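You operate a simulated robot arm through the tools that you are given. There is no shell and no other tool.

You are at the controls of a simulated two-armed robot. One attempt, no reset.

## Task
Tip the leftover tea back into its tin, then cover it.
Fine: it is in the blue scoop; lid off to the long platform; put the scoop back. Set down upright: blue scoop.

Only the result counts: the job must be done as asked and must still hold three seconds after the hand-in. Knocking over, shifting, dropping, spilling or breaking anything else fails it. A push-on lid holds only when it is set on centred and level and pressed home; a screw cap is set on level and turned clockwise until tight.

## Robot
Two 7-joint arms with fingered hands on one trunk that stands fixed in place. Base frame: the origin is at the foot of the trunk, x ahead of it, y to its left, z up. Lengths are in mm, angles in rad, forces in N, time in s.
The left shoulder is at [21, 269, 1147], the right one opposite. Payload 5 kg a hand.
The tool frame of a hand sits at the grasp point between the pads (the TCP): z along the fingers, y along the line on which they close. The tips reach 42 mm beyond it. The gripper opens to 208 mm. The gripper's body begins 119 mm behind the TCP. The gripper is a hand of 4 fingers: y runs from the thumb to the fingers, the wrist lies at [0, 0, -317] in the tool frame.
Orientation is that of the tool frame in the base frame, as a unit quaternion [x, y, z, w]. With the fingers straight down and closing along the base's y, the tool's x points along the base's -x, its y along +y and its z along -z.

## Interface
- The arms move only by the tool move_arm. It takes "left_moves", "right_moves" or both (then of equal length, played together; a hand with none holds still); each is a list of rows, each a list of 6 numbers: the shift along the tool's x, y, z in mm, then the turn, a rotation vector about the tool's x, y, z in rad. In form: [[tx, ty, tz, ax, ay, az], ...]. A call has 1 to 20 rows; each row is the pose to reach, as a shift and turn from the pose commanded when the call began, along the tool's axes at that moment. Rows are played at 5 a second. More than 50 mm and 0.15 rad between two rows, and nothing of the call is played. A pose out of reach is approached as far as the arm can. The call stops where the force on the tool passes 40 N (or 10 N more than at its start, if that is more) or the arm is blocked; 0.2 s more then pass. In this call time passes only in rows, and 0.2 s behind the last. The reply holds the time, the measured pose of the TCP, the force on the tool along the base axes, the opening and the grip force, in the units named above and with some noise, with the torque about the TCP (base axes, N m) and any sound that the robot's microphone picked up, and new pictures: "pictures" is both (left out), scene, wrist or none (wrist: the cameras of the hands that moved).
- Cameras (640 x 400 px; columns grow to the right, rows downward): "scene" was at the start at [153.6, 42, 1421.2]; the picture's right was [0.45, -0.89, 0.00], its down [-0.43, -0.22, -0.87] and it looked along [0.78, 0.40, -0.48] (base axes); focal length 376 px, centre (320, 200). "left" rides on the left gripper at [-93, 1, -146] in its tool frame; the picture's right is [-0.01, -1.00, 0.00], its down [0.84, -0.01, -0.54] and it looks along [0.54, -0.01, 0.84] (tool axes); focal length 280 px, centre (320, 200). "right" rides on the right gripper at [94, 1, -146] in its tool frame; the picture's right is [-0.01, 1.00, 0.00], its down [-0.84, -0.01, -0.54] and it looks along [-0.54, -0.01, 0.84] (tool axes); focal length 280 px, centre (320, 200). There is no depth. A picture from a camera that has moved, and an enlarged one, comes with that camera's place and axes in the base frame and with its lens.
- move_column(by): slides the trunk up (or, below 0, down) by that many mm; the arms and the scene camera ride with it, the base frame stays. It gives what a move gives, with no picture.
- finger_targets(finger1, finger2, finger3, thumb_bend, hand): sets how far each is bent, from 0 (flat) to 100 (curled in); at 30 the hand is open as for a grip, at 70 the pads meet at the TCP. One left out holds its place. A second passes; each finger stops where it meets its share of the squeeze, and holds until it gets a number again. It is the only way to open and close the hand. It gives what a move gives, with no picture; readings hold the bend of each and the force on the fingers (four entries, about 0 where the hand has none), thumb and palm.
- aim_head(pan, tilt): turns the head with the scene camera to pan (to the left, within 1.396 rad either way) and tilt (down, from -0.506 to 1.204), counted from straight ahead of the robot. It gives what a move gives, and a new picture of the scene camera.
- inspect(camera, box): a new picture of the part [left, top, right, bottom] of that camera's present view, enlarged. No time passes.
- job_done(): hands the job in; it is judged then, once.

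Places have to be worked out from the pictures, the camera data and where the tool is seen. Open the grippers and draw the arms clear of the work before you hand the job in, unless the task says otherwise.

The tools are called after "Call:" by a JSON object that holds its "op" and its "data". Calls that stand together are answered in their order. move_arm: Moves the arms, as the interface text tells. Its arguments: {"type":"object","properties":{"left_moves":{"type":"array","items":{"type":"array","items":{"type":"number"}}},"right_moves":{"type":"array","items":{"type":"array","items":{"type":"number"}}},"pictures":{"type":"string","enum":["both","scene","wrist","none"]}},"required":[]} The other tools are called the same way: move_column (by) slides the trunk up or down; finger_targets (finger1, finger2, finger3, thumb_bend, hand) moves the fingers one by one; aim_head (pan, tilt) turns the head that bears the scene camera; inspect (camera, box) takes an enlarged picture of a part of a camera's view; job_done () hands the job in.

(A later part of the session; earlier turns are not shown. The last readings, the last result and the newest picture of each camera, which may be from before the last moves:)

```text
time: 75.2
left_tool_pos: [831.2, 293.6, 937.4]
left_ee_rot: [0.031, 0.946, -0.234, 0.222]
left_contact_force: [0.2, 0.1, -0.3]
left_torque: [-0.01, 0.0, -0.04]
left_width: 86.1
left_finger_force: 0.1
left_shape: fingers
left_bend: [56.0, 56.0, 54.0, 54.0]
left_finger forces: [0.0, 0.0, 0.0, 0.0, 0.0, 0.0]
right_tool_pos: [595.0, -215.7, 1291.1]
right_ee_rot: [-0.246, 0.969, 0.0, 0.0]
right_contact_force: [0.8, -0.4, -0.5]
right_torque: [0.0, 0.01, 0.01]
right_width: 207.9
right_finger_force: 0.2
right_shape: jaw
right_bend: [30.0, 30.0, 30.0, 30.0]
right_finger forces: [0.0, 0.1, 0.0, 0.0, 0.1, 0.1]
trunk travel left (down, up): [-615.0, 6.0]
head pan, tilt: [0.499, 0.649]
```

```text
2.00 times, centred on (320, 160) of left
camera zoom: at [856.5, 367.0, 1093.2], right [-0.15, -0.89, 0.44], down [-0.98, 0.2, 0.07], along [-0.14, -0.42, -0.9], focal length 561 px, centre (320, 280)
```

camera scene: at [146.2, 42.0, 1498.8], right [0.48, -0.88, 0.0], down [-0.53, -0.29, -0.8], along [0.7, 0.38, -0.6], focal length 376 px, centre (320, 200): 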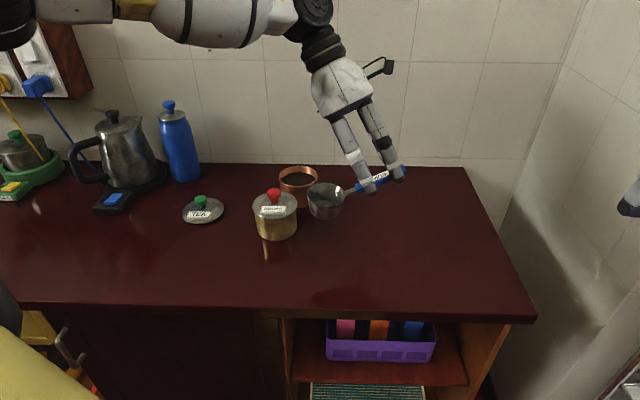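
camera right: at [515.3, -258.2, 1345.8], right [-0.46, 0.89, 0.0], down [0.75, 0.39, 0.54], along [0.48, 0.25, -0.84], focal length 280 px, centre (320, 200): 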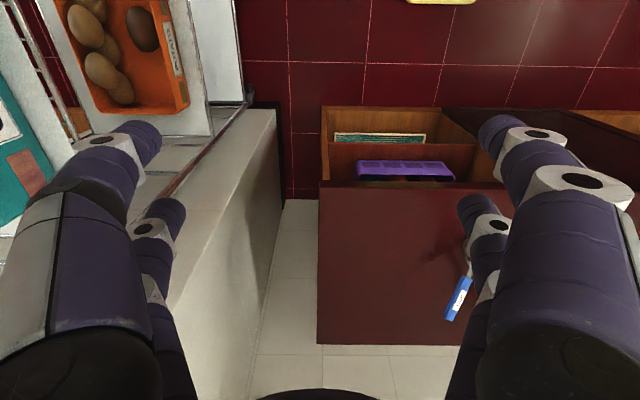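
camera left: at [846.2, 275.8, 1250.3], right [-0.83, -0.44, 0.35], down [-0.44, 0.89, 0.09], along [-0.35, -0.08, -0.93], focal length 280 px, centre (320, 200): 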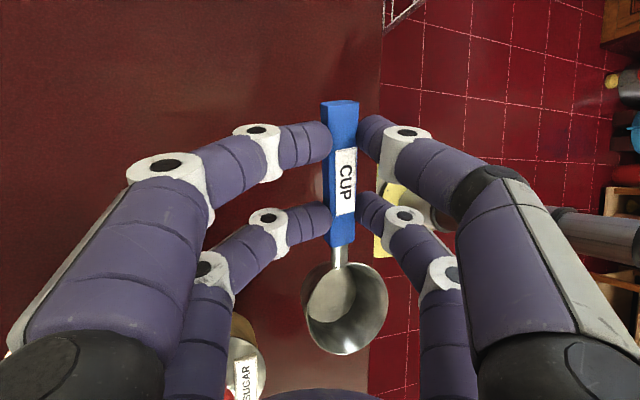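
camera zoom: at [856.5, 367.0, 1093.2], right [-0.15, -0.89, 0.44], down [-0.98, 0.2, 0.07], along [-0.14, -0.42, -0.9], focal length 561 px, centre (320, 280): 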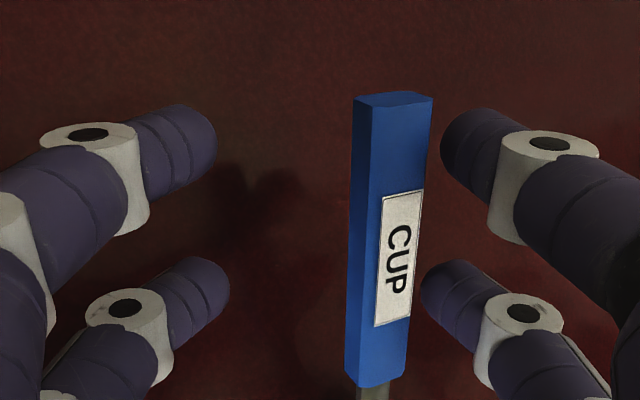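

Released, and the scoop stands upright. I'll open the thumb side a little more for clearance and back the hand straight out.

Call:
{"op": "finger_targets", "data": {"hand": "left", "finger3": 45, "thumb_bend": 45}}

Call:
{"op": "move_arm", "data": {"left_moves": [[0, 0, -10, 0, 0, 0], [0, 0, -25, 0, 0, 0], [0, 0, -50, 0, 0, 0], [0, 0, -80, 0, 0, 0], [0, 0, -115, 0, 0, 0], [0, 0, -150, 0, 0, 0]]}}

Call:
{"op": "inspect", "data": {"camera": "scene", "box": [300, 130, 460, 230]}}

```text
time: 76.2
left_tool_pos: [830.9, 292.8, 938.2]
left_ee_rot: [0.031, 0.946, -0.234, 0.222]
left_contact_force: [-0.5, 0.3, -0.2]
left_torque: [0.03, -0.02, 0.03]
left_width: 110.1
left_finger_force: 0.0
left_shape: fingers
left_bend: [56.0, 56.0, 45.0, 45.0]
left_finger forces: [0.0, 0.0, 0.0, 0.0, 0.0, 0.0]
right_tool_pos: [594.3, -214.8, 1290.9]
right_ee_rot: [-0.245, 0.97, -0.001, 0.001]
right_contact_force: [-0.5, -0.2, -0.5]
right_torque: [-0.01, -0.01, 0.01]
right_width: 207.7
right_finger_force: 0.1
right_shape: jaw
right_bend: [30.0, 30.0, 30.0, 30.0]
right_finger forces: [0.1, 0.0, 0.0, 0.0, 0.0, 0.1]
trunk travel left (down, up): [-615.0, 6.0]
head pan, tilt: [0.499, 0.649]
```

```text
time: 77.6
left_tool_pos: [771.7, 361.0, 1057.3]
left_ee_rot: [0.032, 0.946, -0.235, 0.221]
left_contact_force: [-0.6, 0.5, -0.6]
left_torque: [-0.05, -0.07, -0.01]
left_width: 109.9
left_finger_force: 0.1
left_shape: fingers
left_bend: [56.0, 56.0, 45.0, 45.0]
left_finger forces: [0.1, 0.0, 0.0, 0.0, 0.0, 0.0]
right_tool_pos: [595.5, -214.5, 1291.5]
right_ee_rot: [-0.246, 0.969, 0.0, 0.0]
right_contact_force: [0.6, -0.4, -0.2]
right_torque: [0.03, -0.03, -0.03]
right_width: 208.0
right_finger_force: 0.0
right_shape: jaw
right_bend: [30.0, 30.0, 30.0, 30.0]
right_finger forces: [0.0, 0.0, 0.0, 0.0, 0.1, 0.0]
trunk travel left (down, up): [-615.0, 6.0]
head pan, tilt: [0.499, 0.649]
camera scene: at [145.5, 41.8, 1498.9], right [0.48, -0.88, 0.0], down [-0.53, -0.29, -0.8], along [0.7, 0.38, -0.6], focal length 376 px, centre (320, 200)
camera left: at [796.3, 435.3, 1212.7], right [-0.15, -0.89, 0.44], down [-0.98, 0.2, 0.07], along [-0.14, -0.42, -0.9], focal length 280 px, centre (320, 200)
```

scene: 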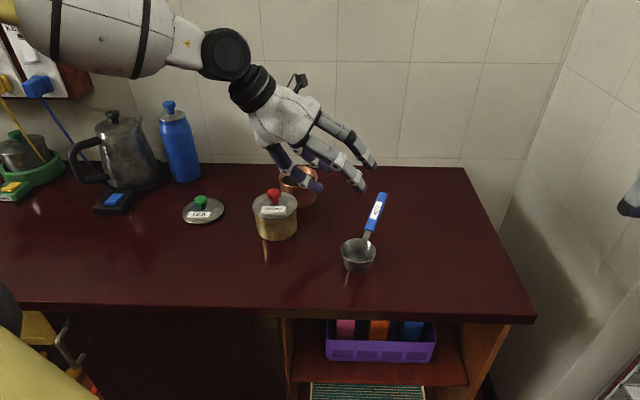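
left: 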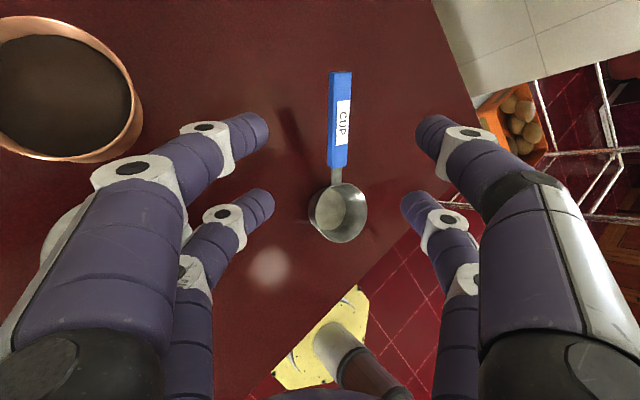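

```text
4.00 times, centred on (380, 180) of scene
camera zoom: at [145.5, 41.8, 1498.9], right [0.48, -0.88, 0.0], down [-0.53, -0.29, -0.8], along [0.7, 0.38, -0.6], focal length 1504 px, centre (80, 280)
```

zoom: 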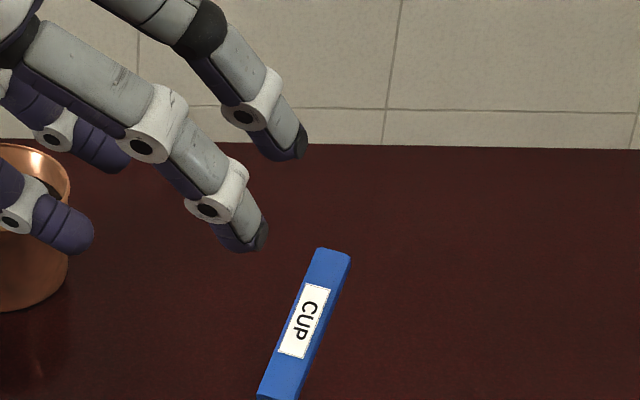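

The scoop is back standing at its spot. Next I'll swing the left hand over to the lid and return it to straight down, with only the finger1/thumb pair readied.

Call:
{"op": "move_arm", "data": {"left_moves": [[-13, -12.9, -23.8, 0, 0, 0], [-26, -25.8, -47.5, 0, 0, 0], [-18.1, 1.5, -66.7, -0.0582, 0.0322, -0.0546], [-10.2, 28.9, -85.9, -0.1165, 0.0644, -0.1092], [-2.3, 56.2, -105, -0.1747, 0.0967, -0.1638], [5.6, 83.5, -124.2, -0.233, 0.1289, -0.2184], [13.5, 110.9, -143.4, -0.2912, 0.1611, -0.273], [21.4, 138.2, -162.6, -0.3494, 0.1933, -0.3275], [29.3, 165.5, -181.8, -0.4077, 0.2255, -0.3821], [37.2, 192.8, -200.9, -0.4659, 0.2578, -0.4367], [45.1, 220.2, -220.1, -0.5242, 0.29, -0.4913], [53, 247.5, -239.3, -0.5824, 0.3222, -0.5459], [69.8, 264.2, -208.7, -0.5824, 0.3222, -0.5459], [86.5, 280.8, -178.1, -0.5824, 0.3222, -0.5459]], "pictures": "none"}}

Call:
{"op": "finger_targets", "data": {"hand": "left", "finger1": 54, "finger2": 30, "finger3": 30, "thumb_bend": 54}}

Call:
{"op": "inspect", "data": {"camera": "scene", "box": [0, 0, 640, 400]}}

Call:
{"op": "inspect", "data": {"camera": "left", "box": [160, 0, 480, 200]}}

Call:
{"op": "inspect", "data": {"camera": "scene", "box": [240, 150, 400, 250]}}

```text
time: 80.6
left_tool_pos: [667.8, 689.8, 1038.9]
left_ee_rot: [-0.249, 0.969, -0.001, 0.001]
left_contact_force: [0.6, 0.2, 0.0]
left_torque: [-0.03, 0.06, 0.01]
left_width: 110.0
left_finger_force: 0.1
left_shape: fingers
left_bend: [56.0, 56.0, 45.0, 45.0]
left_finger forces: [0.0, 0.1, 0.0, 0.0, 0.1, 0.1]
right_tool_pos: [595.4, -215.4, 1291.3]
right_ee_rot: [-0.247, 0.969, 0.001, 0.001]
right_contact_force: [-0.2, 0.4, 0.5]
right_torque: [-0.09, 0.03, 0.04]
right_width: 208.0
right_finger_force: 0.1
right_shape: jaw
right_bend: [30.0, 30.0, 30.0, 30.0]
right_finger forces: [0.0, 0.0, 0.0, 0.0, 0.0, 0.0]
trunk travel left (down, up): [-615.0, 6.0]
head pan, tilt: [0.499, 0.649]
```

```text
time: 81.6
left_tool_pos: [666.5, 689.2, 1038.6]
left_ee_rot: [-0.248, 0.969, -0.001, 0.001]
left_contact_force: [-0.8, -0.1, -0.3]
left_torque: [-0.01, 0.03, 0.03]
left_width: 91.2
left_finger_force: 0.0
left_shape: fingers
left_bend: [54.0, 30.0, 30.0, 54.0]
left_finger forces: [0.1, 0.0, 0.1, 0.0, 0.0, 0.0]
right_tool_pos: [595.5, -215.8, 1291.5]
right_ee_rot: [-0.247, 0.969, 0.0, 0.001]
right_contact_force: [0.6, -0.3, 0.3]
right_torque: [0.01, 0.02, 0.01]
right_width: 207.8
right_finger_force: 0.1
right_shape: jaw
right_bend: [30.0, 30.0, 30.0, 30.0]
right_finger forces: [0.1, 0.0, 0.0, 0.0, 0.0, 0.0]
trunk travel left (down, up): [-615.0, 6.0]
head pan, tilt: [0.499, 0.649]
```

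```text
1.00 times, centred on (320, 200) of scene (not enlarged: the box is as wide or as high as the picture)
camera zoom: at [145.7, 41.8, 1498.9], right [0.48, -0.88, 0.0], down [-0.53, -0.29, -0.8], along [0.7, 0.38, -0.6], focal length 376 px, centre (320, 200)
```

zoom: 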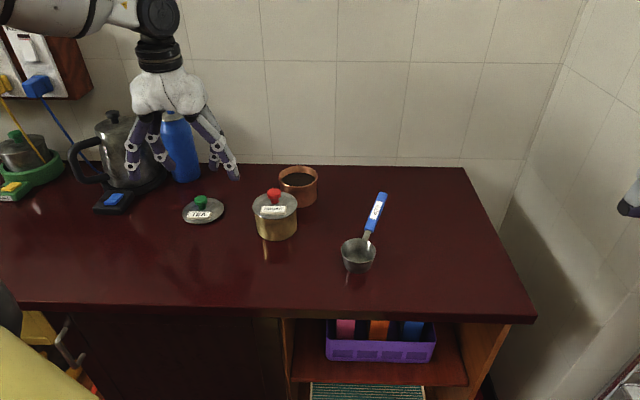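

```text
2.00 times, centred on (320, 100) of left
camera zoom: at [748.0, 735.9, 1185.2], right [0.49, -0.87, 0.0], down [-0.73, -0.42, 0.54], along [-0.47, -0.27, -0.84], focal length 561 px, centre (320, 400)
```

zoom: 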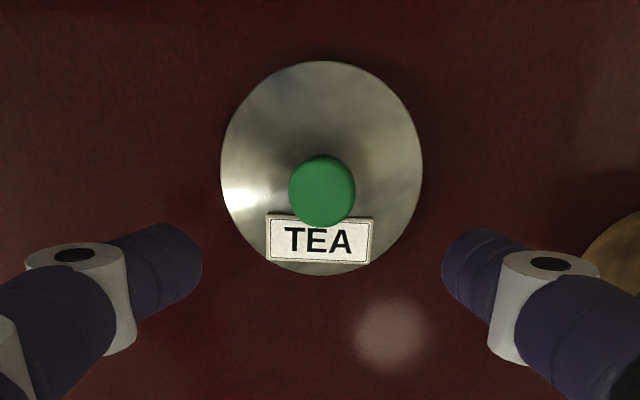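

```text
4.00 times, centred on (320, 200) of scene
camera zoom: at [145.7, 41.8, 1498.9], right [0.48, -0.88, 0.0], down [-0.53, -0.29, -0.8], along [0.7, 0.38, -0.6], focal length 1504 px, centre (320, 200)
```

zoom: 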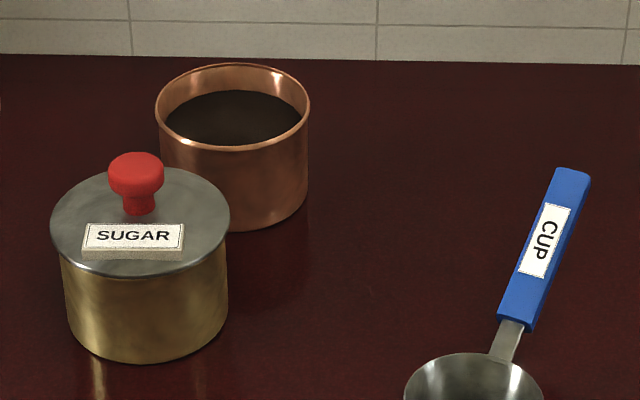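

The counter is clean, the scoop stands fine, and the knob sits almost exactly under the finger pair. I'll zoom in on the lid from the scene camera to confirm its height.

Call:
{"op": "inspect", "data": {"camera": "scene", "box": [170, 180, 250, 230]}}

Call:
{"op": "inspect", "data": {"camera": "left", "box": [256, 20, 384, 100]}}

```text
8.00 times, centred on (210, 205) of scene
camera zoom: at [145.7, 41.8, 1498.9], right [0.48, -0.88, 0.0], down [-0.53, -0.29, -0.8], along [0.7, 0.38, -0.6], focal length 3009 px, centre (1200, 160)
```

zoom: 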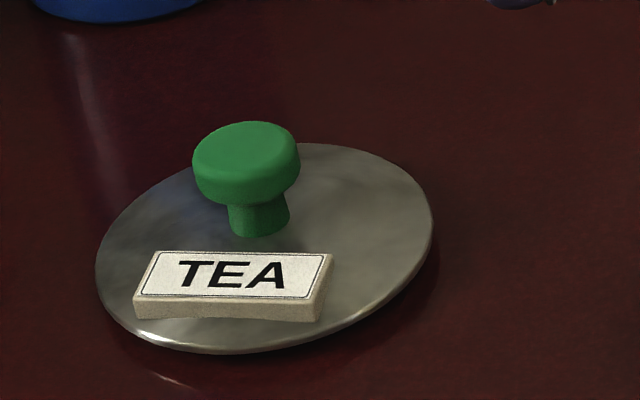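

```text
5.00 times, centred on (320, 60) of left
camera zoom: at [748.0, 735.9, 1185.2], right [0.49, -0.87, 0.0], down [-0.73, -0.42, 0.54], along [-0.47, -0.27, -0.84], focal length 1402 px, centre (320, 900)
```

zoom: 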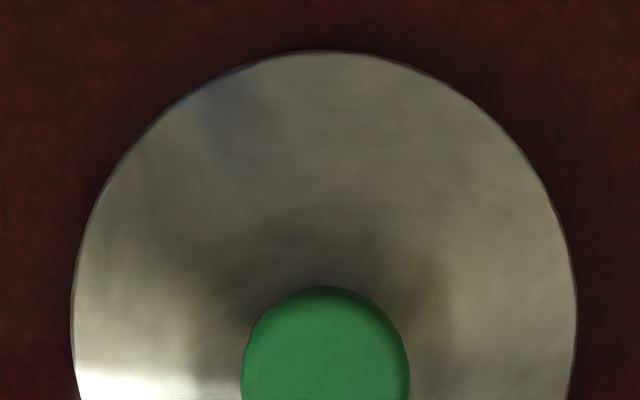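

The knob top is at z≈897 and x,y match. I'll descend so the fingertips flank the stem just above the lid, then close symmetrically with moderate targets to keep the lid level.

Call:
{"op": "move_arm", "data": {"left_moves": [[-0.5, -0.4, 25, 0, 0, 0], [-1, -0.7, 50, 0, 0, 0], [-1, -0.7, 75, 0, 0, 0], [-1, -0.7, 95, 0, 0, 0], [-1, -0.7, 110, 0, 0, 0], [-1, -0.7, 121, 0, 0, 0]], "pictures": "none"}}

Call:
{"op": "finger_targets", "data": {"hand": "left", "finger1": 62, "thumb_bend": 62}}

Call:
{"op": "inspect", "data": {"camera": "scene", "box": [160, 160, 272, 230]}}

Call:
{"op": "inspect", "data": {"camera": "left", "box": [160, 40, 480, 240]}}

```text
time: 83.0
left_tool_pos: [669.5, 688.7, 918.6]
left_ee_rot: [-0.247, 0.969, -0.001, 0.0]
left_contact_force: [0.4, -0.1, -0.5]
left_torque: [0.02, 0.0, -0.02]
left_width: 91.4
left_finger_force: 0.1
left_shape: fingers
left_bend: [54.0, 30.0, 30.0, 54.0]
left_finger forces: [0.0, 0.0, 0.0, 0.0, 0.0, 0.0]
right_tool_pos: [593.9, -214.7, 1289.6]
right_ee_rot: [-0.246, 0.969, 0.0, 0.0]
right_contact_force: [0.4, 0.6, -0.4]
right_torque: [-0.05, -0.01, 0.0]
right_width: 207.8
right_finger_force: 0.0
right_shape: jaw
right_bend: [30.0, 30.0, 30.0, 30.0]
right_finger forces: [0.1, 0.1, 0.0, 0.1, 0.0, 0.0]
trunk travel left (down, up): [-615.0, 6.0]
head pan, tilt: [0.499, 0.649]
```

```text
time: 84.0
left_tool_pos: [668.3, 689.9, 919.4]
left_ee_rot: [-0.248, 0.969, -0.001, 0.001]
left_contact_force: [-0.3, 0.7, 0.3]
left_torque: [0.02, 0.01, 0.0]
left_width: 50.7
left_finger_force: 0.1
left_shape: fingers
left_bend: [62.0, 30.0, 30.0, 62.0]
left_finger forces: [0.1, 0.0, 0.0, 0.1, 0.0, 0.0]
right_tool_pos: [594.9, -214.4, 1290.9]
right_ee_rot: [-0.245, 0.97, 0.0, 0.001]
right_contact_force: [-0.6, 0.3, -0.7]
right_torque: [-0.05, 0.0, 0.02]
right_width: 208.0
right_finger_force: 0.1
right_shape: jaw
right_bend: [30.0, 30.0, 30.0, 30.0]
right_finger forces: [0.1, 0.0, 0.0, 0.1, 0.0, 0.1]
trunk travel left (down, up): [-615.0, 6.0]
head pan, tilt: [0.499, 0.649]
```

```text
5.71 times, centred on (216, 195) of scene
camera zoom: at [145.7, 41.9, 1498.9], right [0.48, -0.88, 0.0], down [-0.53, -0.29, -0.8], along [0.7, 0.38, -0.6], focal length 2149 px, centre (914, 229)
```

zoom: 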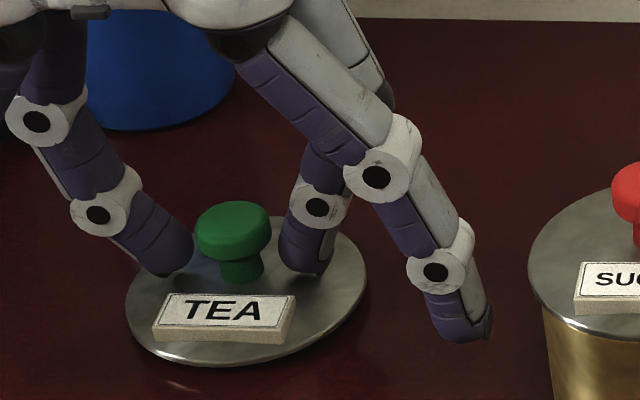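

```text
2.00 times, centred on (320, 140) of left
camera zoom: at [749.3, 736.7, 1064.1], right [0.49, -0.87, 0.0], down [-0.73, -0.41, 0.54], along [-0.47, -0.27, -0.84], focal length 561 px, centre (320, 320)
```

zoom: 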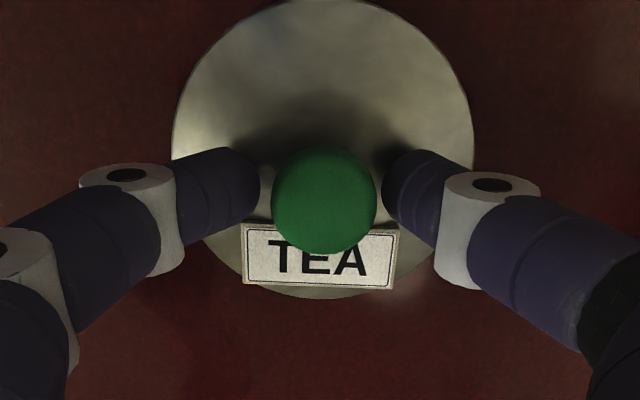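

The tips straddle the knob, with about 1 mm of offset. I'll make a small correction, drop 2 mm, and close to 68 on both sides.

Call:
{"op": "move_arm", "data": {"left_moves": [[0, -1, 2, 0, 0, 0]], "pictures": "none"}}

Call:
{"op": "finger_targets", "data": {"hand": "left", "finger1": 68, "thumb_bend": 68}}

Call:
{"op": "inspect", "data": {"camera": "scene", "box": [160, 160, 272, 230]}}

Call:
{"op": "inspect", "data": {"camera": "left", "box": [160, 40, 480, 240]}}

```text
time: 84.4
left_tool_pos: [667.9, 688.0, 916.6]
left_ee_rot: [-0.248, 0.969, -0.001, 0.001]
left_contact_force: [0.4, -0.8, 0.2]
left_torque: [-0.02, 0.01, 0.03]
left_width: 50.6
left_finger_force: 0.1
left_shape: fingers
left_bend: [62.0, 30.0, 30.0, 62.0]
left_finger forces: [0.0, 0.0, 0.0, 0.0, 0.1, 0.0]
right_tool_pos: [594.5, -214.5, 1291.1]
right_ee_rot: [-0.246, 0.969, 0.0, 0.001]
right_contact_force: [0.7, -0.3, 0.3]
right_torque: [-0.01, 0.0, 0.02]
right_width: 207.9
right_finger_force: 0.0
right_shape: jaw
right_bend: [30.0, 30.0, 30.0, 30.0]
right_finger forces: [0.0, 0.1, 0.0, 0.1, 0.0, 0.0]
trunk travel left (down, up): [-615.0, 6.0]
head pan, tilt: [0.499, 0.649]
```

```text
time: 85.4
left_tool_pos: [668.3, 687.7, 914.8]
left_ee_rot: [-0.248, 0.969, -0.001, 0.001]
left_contact_force: [0.1, -0.1, -0.5]
left_torque: [-0.04, 0.0, -0.01]
left_width: 38.4
left_finger_force: 6.5
left_shape: fingers
left_bend: [64.0, 30.0, 30.0, 66.0]
left_finger forces: [6.7, 0.0, 0.1, 0.0, 6.6, 0.0]
right_tool_pos: [595.2, -215.4, 1290.6]
right_ee_rot: [-0.247, 0.969, 0.0, 0.0]
right_contact_force: [-0.6, 0.2, -0.2]
right_torque: [-0.02, 0.0, -0.01]
right_width: 207.7
right_finger_force: 0.1
right_shape: jaw
right_bend: [30.0, 30.0, 30.0, 30.0]
right_finger forces: [0.0, 0.1, 0.0, 0.1, 0.0, 0.0]
trunk travel left (down, up): [-615.0, 6.0]
head pan, tilt: [0.499, 0.649]
```

```text
5.71 times, centred on (216, 195) of scene
camera zoom: at [145.8, 41.9, 1498.9], right [0.48, -0.88, 0.0], down [-0.53, -0.29, -0.8], along [0.7, 0.38, -0.6], focal length 2149 px, centre (914, 229)
```

zoom: 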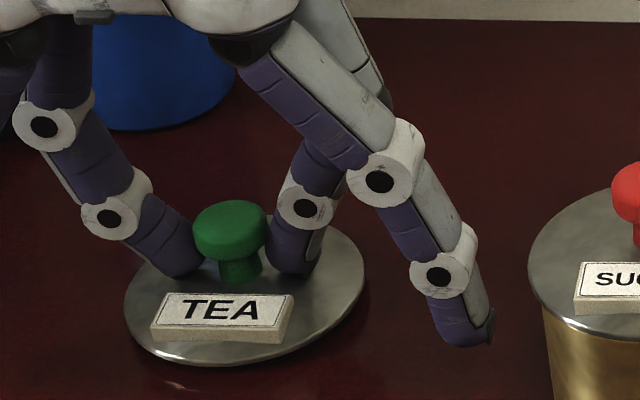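

```text
2.00 times, centred on (320, 140) of left
camera zoom: at [749.6, 735.7, 1062.0], right [0.49, -0.87, 0.0], down [-0.73, -0.41, 0.54], along [-0.47, -0.27, -0.84], focal length 561 px, centre (320, 320)
```

zoom: 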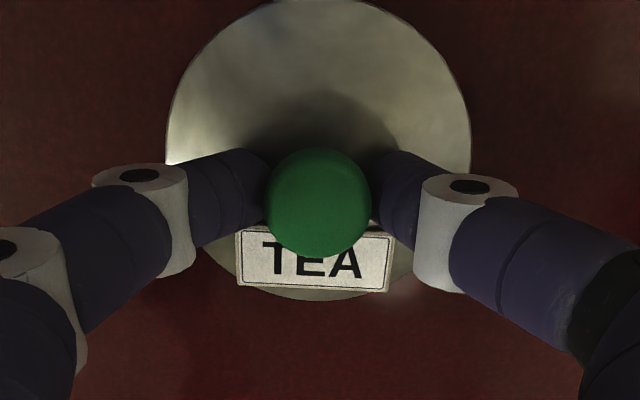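

It's gripped nearly symmetrically (64/66, 6.6 N). I'll lift a little and check whether the lid hangs level.

Call:
{"op": "move_arm", "data": {"left_moves": [[0, 0, -4, 0, 0, 0], [0, 0, -10, 0, 0, 0], [0, 0, -25, 0, 0, 0], [0, 0, -45, 0, 0, 0]], "pictures": "none"}}

Call:
{"op": "inspect", "data": {"camera": "scene", "box": [160, 150, 272, 220]}}

Call:
{"op": "inspect", "data": {"camera": "left", "box": [160, 40, 480, 240]}}

```text
time: 86.4
left_tool_pos: [668.4, 688.3, 961.8]
left_ee_rot: [-0.247, 0.969, 0.0, 0.001]
left_contact_force: [-0.1, -0.4, -0.1]
left_torque: [0.0, -0.01, 0.03]
left_width: 38.2
left_finger_force: 6.8
left_shape: fingers
left_bend: [64.0, 30.0, 30.0, 66.0]
left_finger forces: [6.8, 0.0, 0.1, 0.1, 6.7, 0.0]
right_tool_pos: [594.8, -215.8, 1292.3]
right_ee_rot: [-0.246, 0.969, -0.001, 0.001]
right_contact_force: [0.6, -0.4, 0.8]
right_torque: [0.06, -0.02, 0.02]
right_width: 207.9
right_finger_force: 0.1
right_shape: jaw
right_bend: [30.0, 30.0, 30.0, 30.0]
right_finger forces: [0.0, 0.0, 0.0, 0.0, 0.0, 0.1]
trunk travel left (down, up): [-615.0, 6.0]
head pan, tilt: [0.499, 0.649]
```

```text
5.71 times, centred on (216, 185) of scene
camera zoom: at [145.6, 41.8, 1498.9], right [0.48, -0.88, 0.0], down [-0.53, -0.29, -0.8], along [0.7, 0.38, -0.6], focal length 2149 px, centre (914, 286)
```

zoom: 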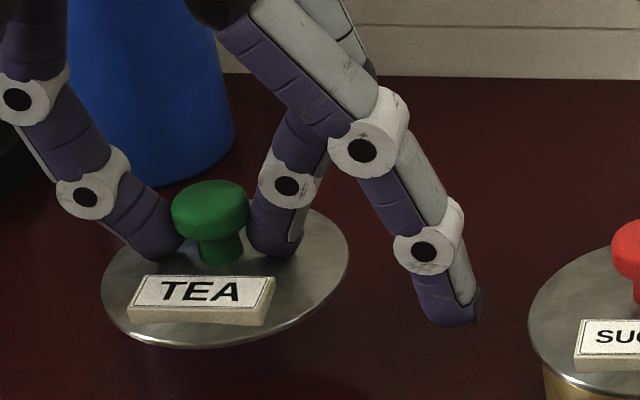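

```text
2.00 times, centred on (320, 140) of left
camera zoom: at [748.3, 735.1, 1107.1], right [0.49, -0.87, 0.0], down [-0.73, -0.42, 0.54], along [-0.47, -0.27, -0.84], focal length 561 px, centre (320, 320)
```

zoom: 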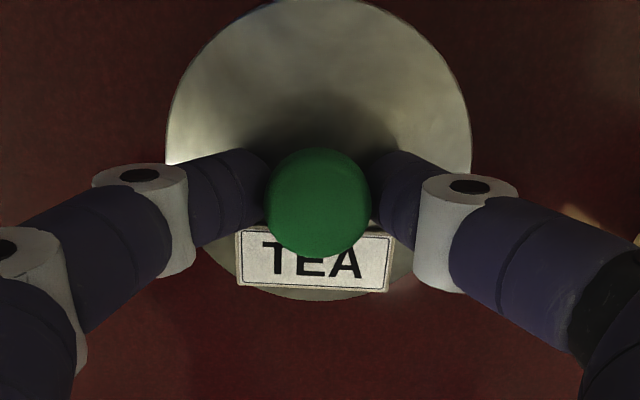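

In the wrist view the lid looks the same as when it lay flat, so it is hanging level. I'll lift it and carry it over the tea tin.

Call:
{"op": "move_arm", "data": {"left_moves": [[0, 0, -25, 0, 0, 0], [0, 0, -55, 0, 0, 0], [0, 0, -85, 0, 0, 0], [0, 0, -108, 0, 0, 0], [-6.4, -23.5, -108, 0, 0, 0], [-12.8, -46.9, -108, 0, 0, 0], [-19.2, -70.4, -108, 0, 0, 0], [-25.6, -93.9, -108, 0, 0, 0], [-32, -117.4, -108, 0, 0, 0], [-38.4, -140.8, -108, 0, 0, 0], [-44.8, -164.3, -108, 0, 0, 0], [-51.2, -187.8, -108, 0, 0, 0], [-57.6, -211.3, -108, 0, 0, 0], [-64, -234.7, -108, 0, 0, 0], [-70.4, -258.2, -108, 0, 0, 0]]}}

Call:
{"op": "inspect", "data": {"camera": "scene", "box": [240, 110, 368, 190]}}

Call:
{"op": "inspect", "data": {"camera": "left", "box": [160, 20, 480, 220]}}

```text
time: 89.6
left_tool_pos: [855.3, 495.9, 1069.3]
left_ee_rot: [-0.249, 0.969, -0.001, 0.001]
left_contact_force: [-0.3, 0.2, -0.8]
left_torque: [-0.1, -0.01, 0.0]
left_width: 38.1
left_finger_force: 6.8
left_shape: fingers
left_bend: [64.0, 30.0, 30.0, 66.0]
left_finger forces: [6.5, 0.1, 0.1, 0.0, 6.4, 0.1]
right_tool_pos: [595.2, -214.7, 1291.1]
right_ee_rot: [-0.246, 0.969, 0.0, 0.001]
right_contact_force: [0.8, 0.0, -0.2]
right_torque: [-0.01, 0.02, 0.01]
right_width: 207.9
right_finger_force: 0.0
right_shape: jaw
right_bend: [30.0, 30.0, 30.0, 30.0]
right_finger forces: [0.1, 0.1, 0.1, 0.1, 0.0, 0.1]
trunk travel left (down, up): [-615.0, 6.0]
head pan, tilt: [0.499, 0.649]
camera scene: at [145.8, 42.2, 1498.9], right [0.48, -0.88, 0.0], down [-0.53, -0.29, -0.8], along [0.7, 0.38, -0.6], focal length 376 px, centre (320, 200)
camera left: at [935.2, 543.1, 1215.4], right [0.49, -0.87, 0.0], down [-0.73, -0.42, 0.54], along [-0.47, -0.27, -0.84], focal length 280 px, centre (320, 200)
```

scene: 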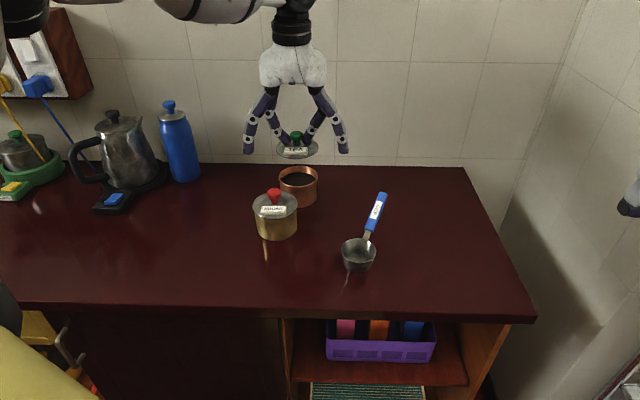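
left: 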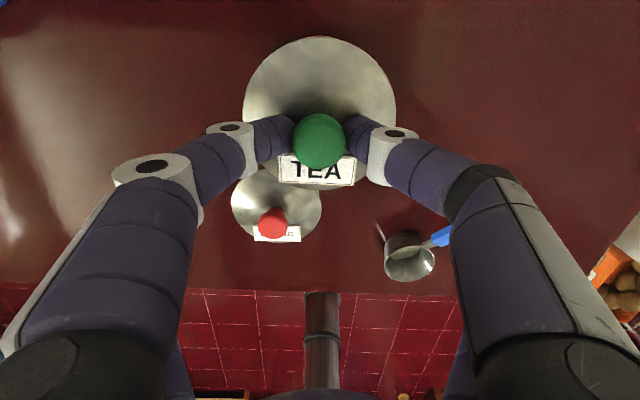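

```text
5.00 times, centred on (304, 150) of scene
camera zoom: at [145.8, 42.2, 1498.9], right [0.48, -0.88, 0.0], down [-0.53, -0.29, -0.8], along [0.7, 0.38, -0.6], focal length 1881 px, centre (400, 450)
```

zoom: 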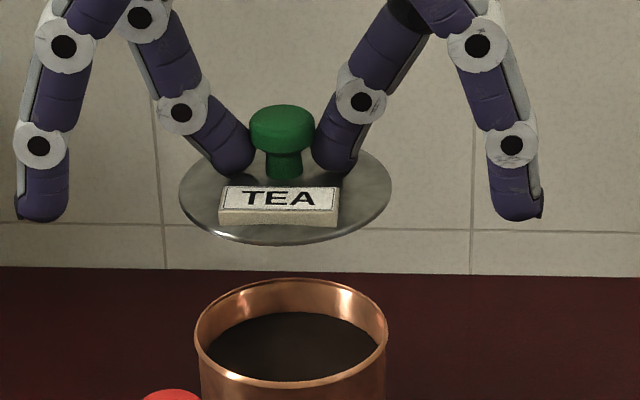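

```text
2.00 times, centred on (320, 120) of left
camera zoom: at [935.2, 543.1, 1215.4], right [0.49, -0.87, 0.0], down [-0.73, -0.42, 0.54], along [-0.47, -0.27, -0.84], focal length 561 px, centre (320, 360)
```

zoom: 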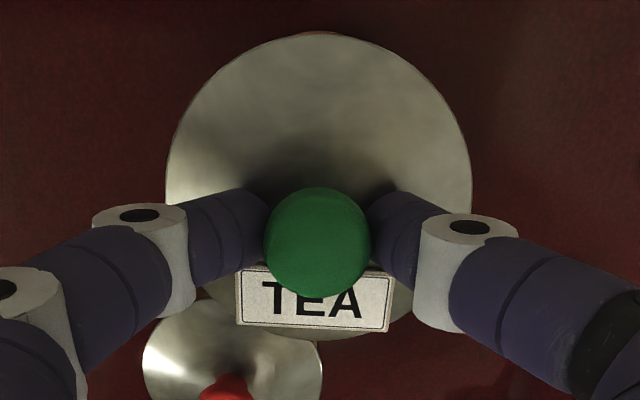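

The lid is over the tin and almost level, tilted about 2°. I'll lower it to roughly 15 mm above the rim and compare the two ellipses directly.

Call:
{"op": "move_arm", "data": {"left_moves": [[0, 0, 20, 0, 0, 0], [0, 0, 40, 0, 0, 0], [0, 0, 56, 0, 0, 0], [0, 0, 65, 0, 0, 0]], "pictures": "none"}}

Call:
{"op": "inspect", "data": {"camera": "scene", "box": [256, 140, 352, 200]}}

Call:
{"op": "inspect", "data": {"camera": "left", "box": [160, 20, 480, 220]}}

```text
time: 90.6
left_tool_pos: [853.7, 495.5, 1004.1]
left_ee_rot: [-0.248, 0.969, 0.0, 0.001]
left_contact_force: [0.6, -0.7, -0.5]
left_torque: [0.01, -0.01, 0.01]
left_width: 38.2
left_finger_force: 6.0
left_shape: fingers
left_bend: [64.0, 30.0, 30.0, 66.0]
left_finger forces: [6.6, 0.0, 0.0, 0.1, 6.4, 0.0]
right_tool_pos: [594.8, -214.4, 1291.4]
right_ee_rot: [-0.246, 0.969, 0.0, 0.001]
right_contact_force: [0.8, 0.0, 0.5]
right_torque: [0.01, 0.03, -0.02]
right_width: 208.0
right_finger_force: 0.0
right_shape: jaw
right_bend: [30.0, 30.0, 30.0, 30.0]
right_finger forces: [0.0, 0.0, 0.0, 0.0, 0.1, 0.1]
trunk travel left (down, up): [-615.0, 6.0]
head pan, tilt: [0.499, 0.649]
```

```text
6.67 times, centred on (304, 170) of scene
camera zoom: at [145.7, 42.1, 1498.9], right [0.48, -0.88, 0.0], down [-0.53, -0.29, -0.8], along [0.7, 0.38, -0.6], focal length 2507 px, centre (427, 400)
```

zoom: 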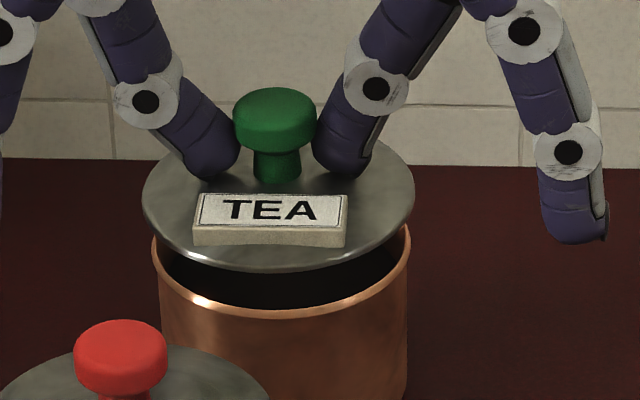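

```text
2.00 times, centred on (320, 120) of left
camera zoom: at [934.7, 542.9, 1150.2], right [0.49, -0.87, 0.0], down [-0.73, -0.42, 0.54], along [-0.47, -0.27, -0.84], focal length 561 px, centre (320, 360)
```

zoom: 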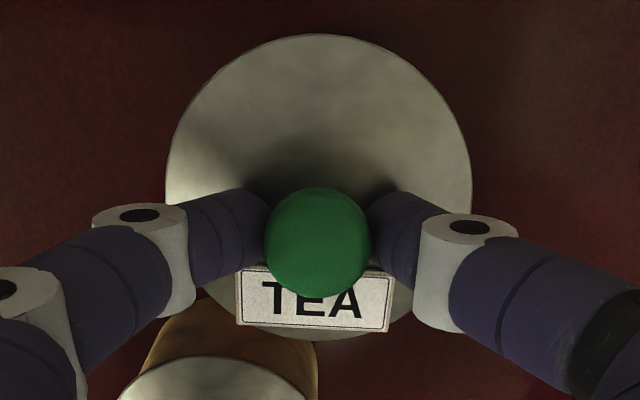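

Sideways alignment is within about 1 mm. I'll lower another 9 mm to judge the depth alignment with less parallax.

Call:
{"op": "move_arm", "data": {"left_moves": [[0, 0, 5, 0, 0, 0], [0, 0, 9, 0, 0, 0]], "pictures": "none"}}

Call:
{"op": "inspect", "data": {"camera": "scene", "box": [264, 150, 344, 200]}}

Call:
{"op": "inspect", "data": {"camera": "left", "box": [224, 20, 416, 140]}}

```text
time: 91.2
left_tool_pos: [854.1, 495.6, 994.9]
left_ee_rot: [-0.248, 0.969, -0.001, 0.002]
left_contact_force: [0.5, 0.2, -1.0]
left_torque: [-0.04, 0.03, -0.02]
left_width: 38.4
left_finger_force: 6.5
left_shape: fingers
left_bend: [64.0, 30.0, 30.0, 66.0]
left_finger forces: [6.6, 0.0, 0.1, 0.0, 6.5, 0.1]
right_tool_pos: [594.2, -214.9, 1291.0]
right_ee_rot: [-0.246, 0.969, 0.001, 0.001]
right_contact_force: [-0.7, -0.1, -0.2]
right_torque: [-0.02, 0.04, 0.03]
right_width: 208.1
right_finger_force: 0.1
right_shape: jaw
right_bend: [30.0, 30.0, 30.0, 30.0]
right_finger forces: [0.1, 0.0, 0.0, 0.0, 0.1, 0.0]
trunk travel left (down, up): [-615.0, 6.0]
head pan, tilt: [0.499, 0.649]
```

```text
8.00 times, centred on (304, 175) of scene
camera zoom: at [145.7, 42.1, 1498.9], right [0.48, -0.88, 0.0], down [-0.53, -0.29, -0.8], along [0.7, 0.38, -0.6], focal length 3009 px, centre (448, 400)
```

zoom: 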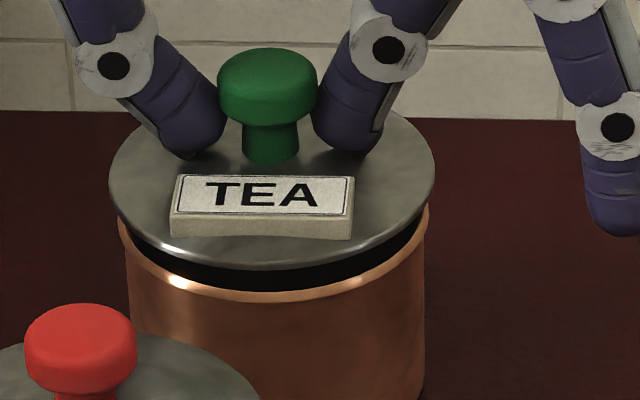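

```text
3.33 times, centred on (320, 80) of left
camera zoom: at [934.8, 542.7, 1141.3], right [0.49, -0.87, 0.0], down [-0.73, -0.41, 0.54], along [-0.47, -0.27, -0.84], focal length 935 px, centre (320, 600)
```

zoom: 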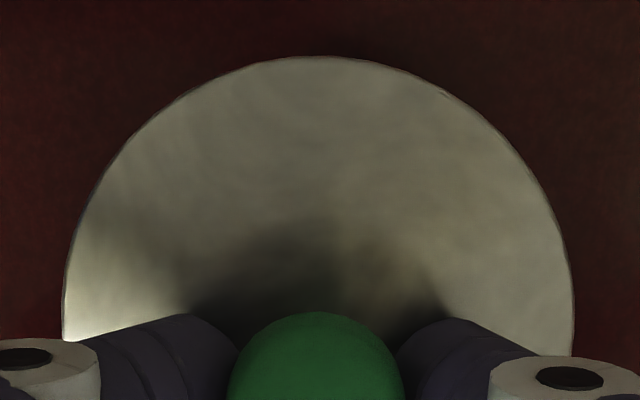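

The scene view suggests the lid may sit several mm too far back, but parallax makes that uncertain. I'll bring the right hand's camera around for a second viewpoint from the right side, high above the scoop, while the left hand holds still.

Call:
{"op": "move_arm", "data": {"right_moves": [[-29.7, 18.6, 15.7, 0, 0, -0.0886], [-59.4, 37.3, 31.3, 0, 0, -0.1771], [-89.1, 55.9, 47, 0, 0, -0.2657], [-118.8, 74.6, 62.7, 0, 0, -0.3542], [-148.6, 93.2, 78.3, 0, 0, -0.4428], [-178.3, 111.9, 94, 0, 0, -0.5313], [-208, 130.5, 109.7, 0, 0, -0.6199], [-237.7, 149.2, 125.3, 0, 0, -0.7084], [-267.4, 167.8, 141, 0, 0, -0.797]], "pictures": "both"}}

```text
time: 93.2
left_tool_pos: [855.9, 497.4, 990.8]
left_ee_rot: [-0.248, 0.969, -0.001, -0.001]
left_contact_force: [0.5, 2.7, -3.7]
left_torque: [-0.22, 0.09, -0.01]
left_width: 36.3
left_finger_force: 8.4
left_shape: fingers
left_bend: [65.0, 30.0, 30.0, 66.0]
left_finger forces: [8.1, 0.1, 0.0, 0.0, 8.4, 0.0]
right_tool_pos: [754.0, 60.4, 1146.7]
right_ee_rot: [-0.604, 0.797, -0.001, 0.0]
right_contact_force: [1.4, 0.8, -1.0]
right_torque: [-0.06, 0.22, 0.0]
right_width: 207.9
right_finger_force: 0.0
right_shape: jaw
right_bend: [30.0, 30.0, 30.0, 30.0]
right_finger forces: [0.0, 0.0, 0.0, 0.0, 0.0, 0.1]
trunk travel left (down, up): [-615.0, 6.0]
head pan, tilt: [0.499, 0.649]
camera scene: at [149.7, 44.2, 1497.9], right [0.48, -0.88, 0.0], down [-0.53, -0.29, -0.79], along [0.7, 0.38, -0.61], focal length 376 px, centre (320, 200)
camera right: at [726.7, -28.3, 1293.3], right [-0.96, 0.29, 0.0], down [0.24, 0.81, 0.54], along [0.15, 0.52, -0.84], focal length 280 px, centre (320, 200)
```

scene: 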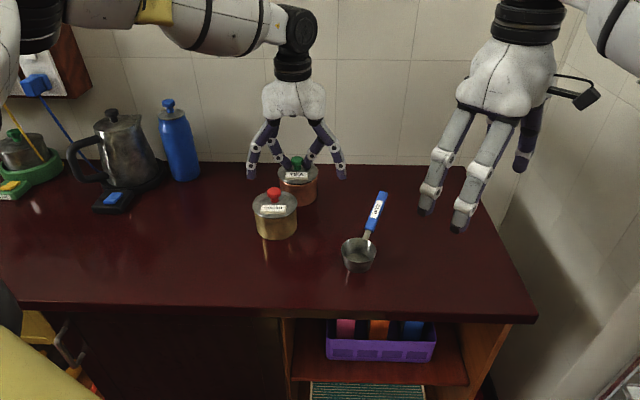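
right: 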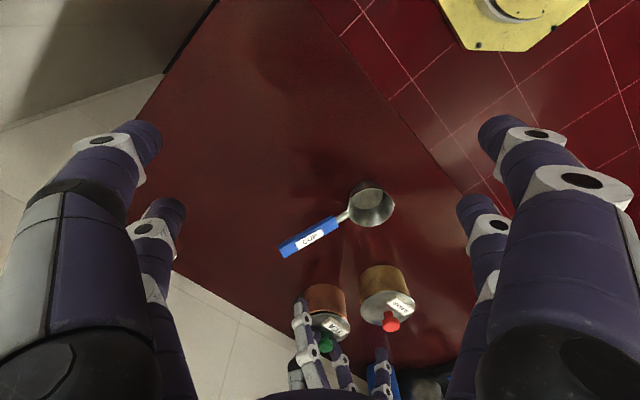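

Moving the right arm made the trunk sway, and the left hand shifted by 4 mm with a small force on it. I'll let things settle, re-read, and inspect both views.

Call:
{"op": "move_arm", "data": {"left_moves": [[0, 0, 0, 0, 0, 0], [0, 0, 0, 0, 0, 0]], "pictures": "none"}}

Call:
{"op": "inspect", "data": {"camera": "right", "box": [290, 270, 386, 330]}}

Call:
{"op": "inspect", "data": {"camera": "right", "box": [280, 270, 440, 370]}}

Call:
{"op": "inspect", "data": {"camera": "scene", "box": [264, 150, 344, 200]}}

```text
time: 93.8
left_tool_pos: [854.8, 494.0, 996.2]
left_ee_rot: [-0.247, 0.969, -0.001, 0.0]
left_contact_force: [-0.6, -0.6, 0.8]
left_torque: [0.11, -0.07, 0.0]
left_width: 36.2
left_finger_force: 8.9
left_shape: fingers
left_bend: [65.0, 30.0, 30.0, 66.0]
left_finger forces: [8.1, 0.0, 0.0, 0.0, 8.6, 0.0]
right_tool_pos: [751.4, 58.1, 1149.8]
right_ee_rot: [-0.603, 0.798, 0.0, 0.001]
right_contact_force: [-1.0, -1.6, 2.3]
right_torque: [0.09, -0.11, -0.02]
right_width: 207.9
right_finger_force: 0.0
right_shape: jaw
right_bend: [30.0, 30.0, 30.0, 30.0]
right_finger forces: [0.0, 0.0, 0.1, 0.0, 0.0, 0.1]
trunk travel left (down, up): [-615.0, 6.0]
head pan, tilt: [0.499, 0.649]
```

```text
6.67 times, centred on (338, 300) of right
camera zoom: at [722.7, -30.5, 1296.8], right [-0.96, 0.29, 0.0], down [0.24, 0.81, 0.54], along [0.16, 0.52, -0.84], focal length 1869 px, centre (200, -467)
```

zoom: 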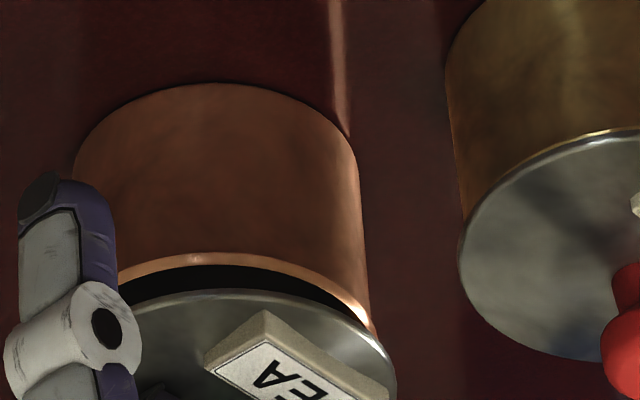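

```text
4.00 times, centred on (360, 320) of right
camera zoom: at [722.7, -30.5, 1296.8], right [-0.96, 0.29, 0.0], down [0.24, 0.81, 0.54], along [0.16, 0.52, -0.84], focal length 1122 px, centre (160, -280)
```

zoom: 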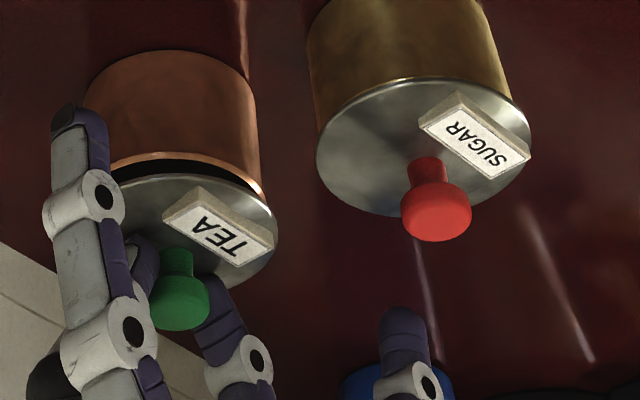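

```text
8.00 times, centred on (304, 175) of scene
camera zoom: at [145.7, 41.6, 1499.1], right [0.48, -0.88, 0.0], down [-0.53, -0.29, -0.8], along [0.7, 0.38, -0.6], focal length 3009 px, centre (448, 400)
```

zoom: 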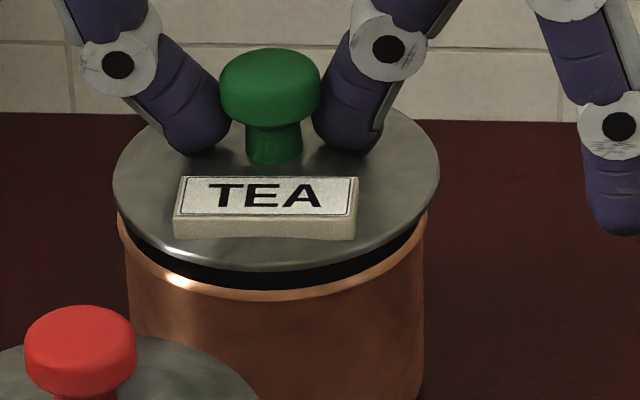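

Both views show the lid still above the rim. I need a sharper measurement of its sideways offset from the right camera, so I'll zoom on the lid and rim edges there.

Call:
{"op": "inspect", "data": {"camera": "right", "box": [296, 300, 360, 340]}}

Call:
{"op": "inspect", "data": {"camera": "right", "box": [300, 280, 364, 320]}}

```text
10.00 times, centred on (328, 320) of right
camera zoom: at [722.7, -30.5, 1296.8], right [-0.96, 0.29, 0.0], down [0.24, 0.81, 0.54], along [0.16, 0.52, -0.84], focal length 2804 px, centre (240, -1000)
```

zoom: 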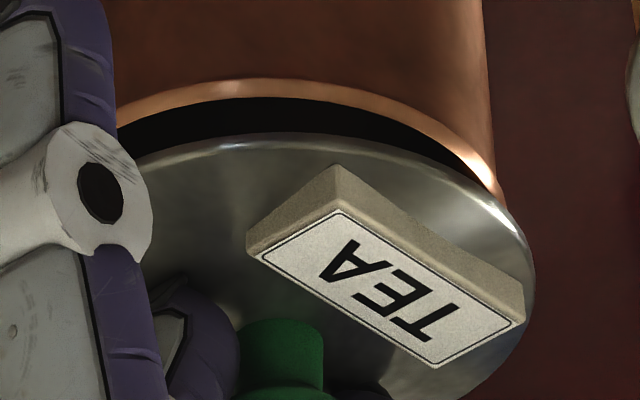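

```text
10.00 times, centred on (332, 300) of right
camera zoom: at [722.7, -30.5, 1296.8], right [-0.96, 0.29, 0.0], down [0.24, 0.81, 0.54], along [0.16, 0.52, -0.84], focal length 2804 px, centre (200, -800)
```

zoom: 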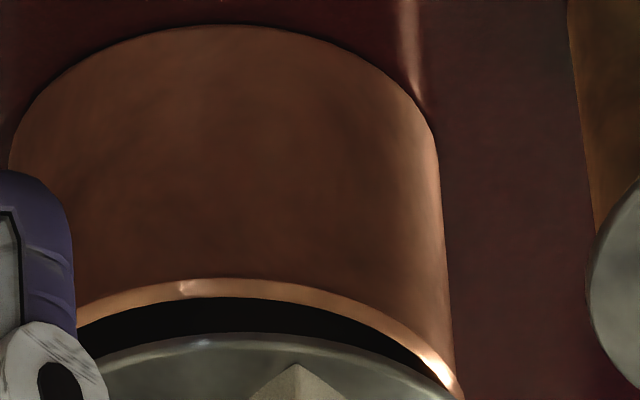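

The two views disagree slightly unless the lid slipped up in the grip during the sway. I'll check the knob in the wrist camera against the earlier picture.

Call:
{"op": "inspect", "data": {"camera": "left", "box": [160, 20, 480, 220]}}

Call:
{"op": "inspect", "data": {"camera": "right", "box": [296, 320, 360, 360]}}

```text
2.00 times, centred on (320, 120) of left
camera zoom: at [934.8, 542.2, 1142.4], right [0.49, -0.87, 0.0], down [-0.73, -0.41, 0.54], along [-0.47, -0.27, -0.84], focal length 561 px, centre (320, 360)
```

zoom: 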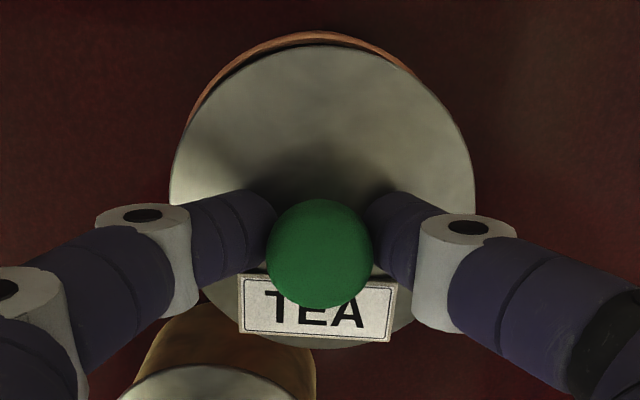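

```text
10.00 times, centred on (328, 340) of right
camera zoom: at [722.7, -30.5, 1296.8], right [-0.96, 0.29, 0.0], down [0.24, 0.81, 0.54], along [0.16, 0.52, -0.84], focal length 2804 px, centre (240, -1200)
```

zoom: 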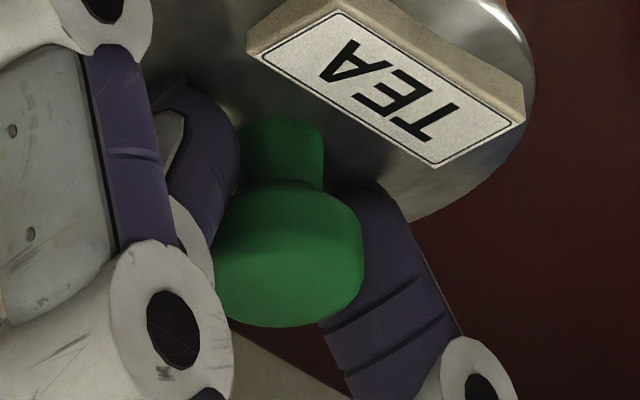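

The wrist camera shows the tin's copper rim peeking out behind the lid, so the lid slipped about 6 mm toward the robot in the grip during the sway. I'll raise it slightly, shift the hand to re-centre, and check again.

Call:
{"op": "move_arm", "data": {"left_moves": [[0, 0, -4, 0, 0, 0], [-3, 2, -4, 0, 0, 0], [-6.3, 3.8, -4, 0, 0, 0]], "pictures": "none"}}

Call:
{"op": "inspect", "data": {"camera": "left", "box": [160, 20, 480, 220]}}

Call:
{"op": "inspect", "data": {"camera": "right", "box": [296, 300, 360, 340]}}

Call:
{"op": "inspect", "data": {"camera": "scene", "box": [264, 150, 344, 200]}}

```text
time: 94.6
left_tool_pos: [857.4, 501.7, 999.4]
left_ee_rot: [-0.247, 0.969, -0.002, 0.001]
left_contact_force: [0.2, -0.7, -0.1]
left_torque: [-0.01, -0.04, -0.01]
left_width: 36.3
left_finger_force: 8.6
left_shape: fingers
left_bend: [65.0, 30.0, 30.0, 66.0]
left_finger forces: [8.1, 0.0, 0.1, 0.1, 8.5, 0.0]
right_tool_pos: [752.1, 60.6, 1149.8]
right_ee_rot: [-0.603, 0.798, 0.0, 0.001]
right_contact_force: [-1.1, 0.0, 0.6]
right_torque: [0.03, -0.05, 0.0]
right_width: 208.1
right_finger_force: 0.0
right_shape: jaw
right_bend: [30.0, 30.0, 30.0, 30.0]
right_finger forces: [0.1, 0.0, 0.0, 0.0, 0.1, 0.0]
trunk travel left (down, up): [-615.0, 6.0]
head pan, tilt: [0.499, 0.649]
```

```text
2.00 times, centred on (320, 120) of left
camera zoom: at [939.1, 549.6, 1145.1], right [0.49, -0.87, 0.0], down [-0.73, -0.41, 0.54], along [-0.47, -0.27, -0.84], focal length 561 px, centre (320, 360)
```

zoom: 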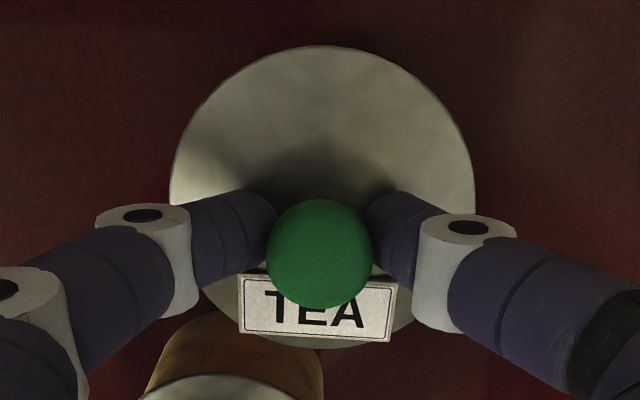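

```text
10.00 times, centred on (328, 320) of right
camera zoom: at [723.5, -29.9, 1295.9], right [-0.96, 0.29, 0.0], down [0.24, 0.81, 0.54], along [0.16, 0.52, -0.84], focal length 2804 px, centre (240, -1000)
```

zoom: 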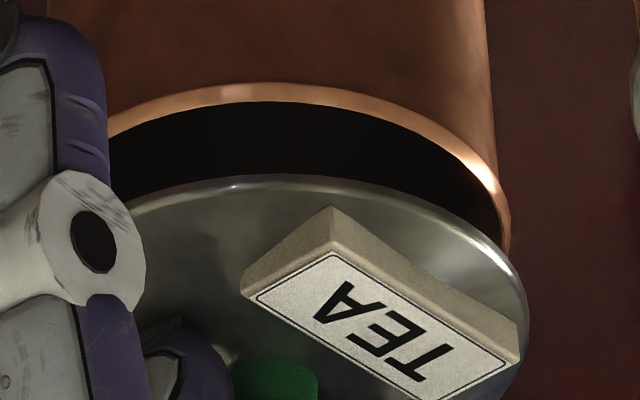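

```text
8.00 times, centred on (304, 175) of scene
camera zoom: at [146.7, 42.2, 1498.8], right [0.48, -0.88, 0.0], down [-0.53, -0.29, -0.8], along [0.7, 0.38, -0.6], focal length 3009 px, centre (448, 400)
```

zoom: 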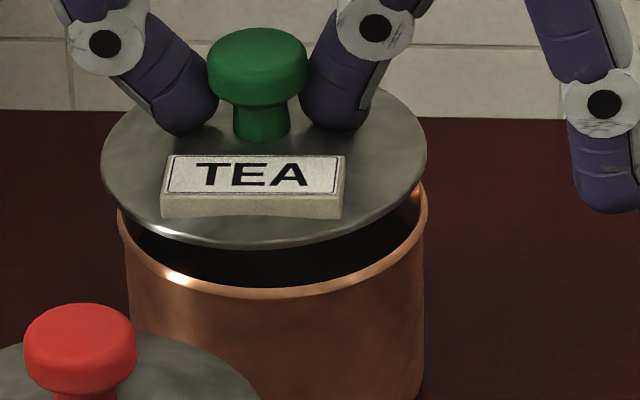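

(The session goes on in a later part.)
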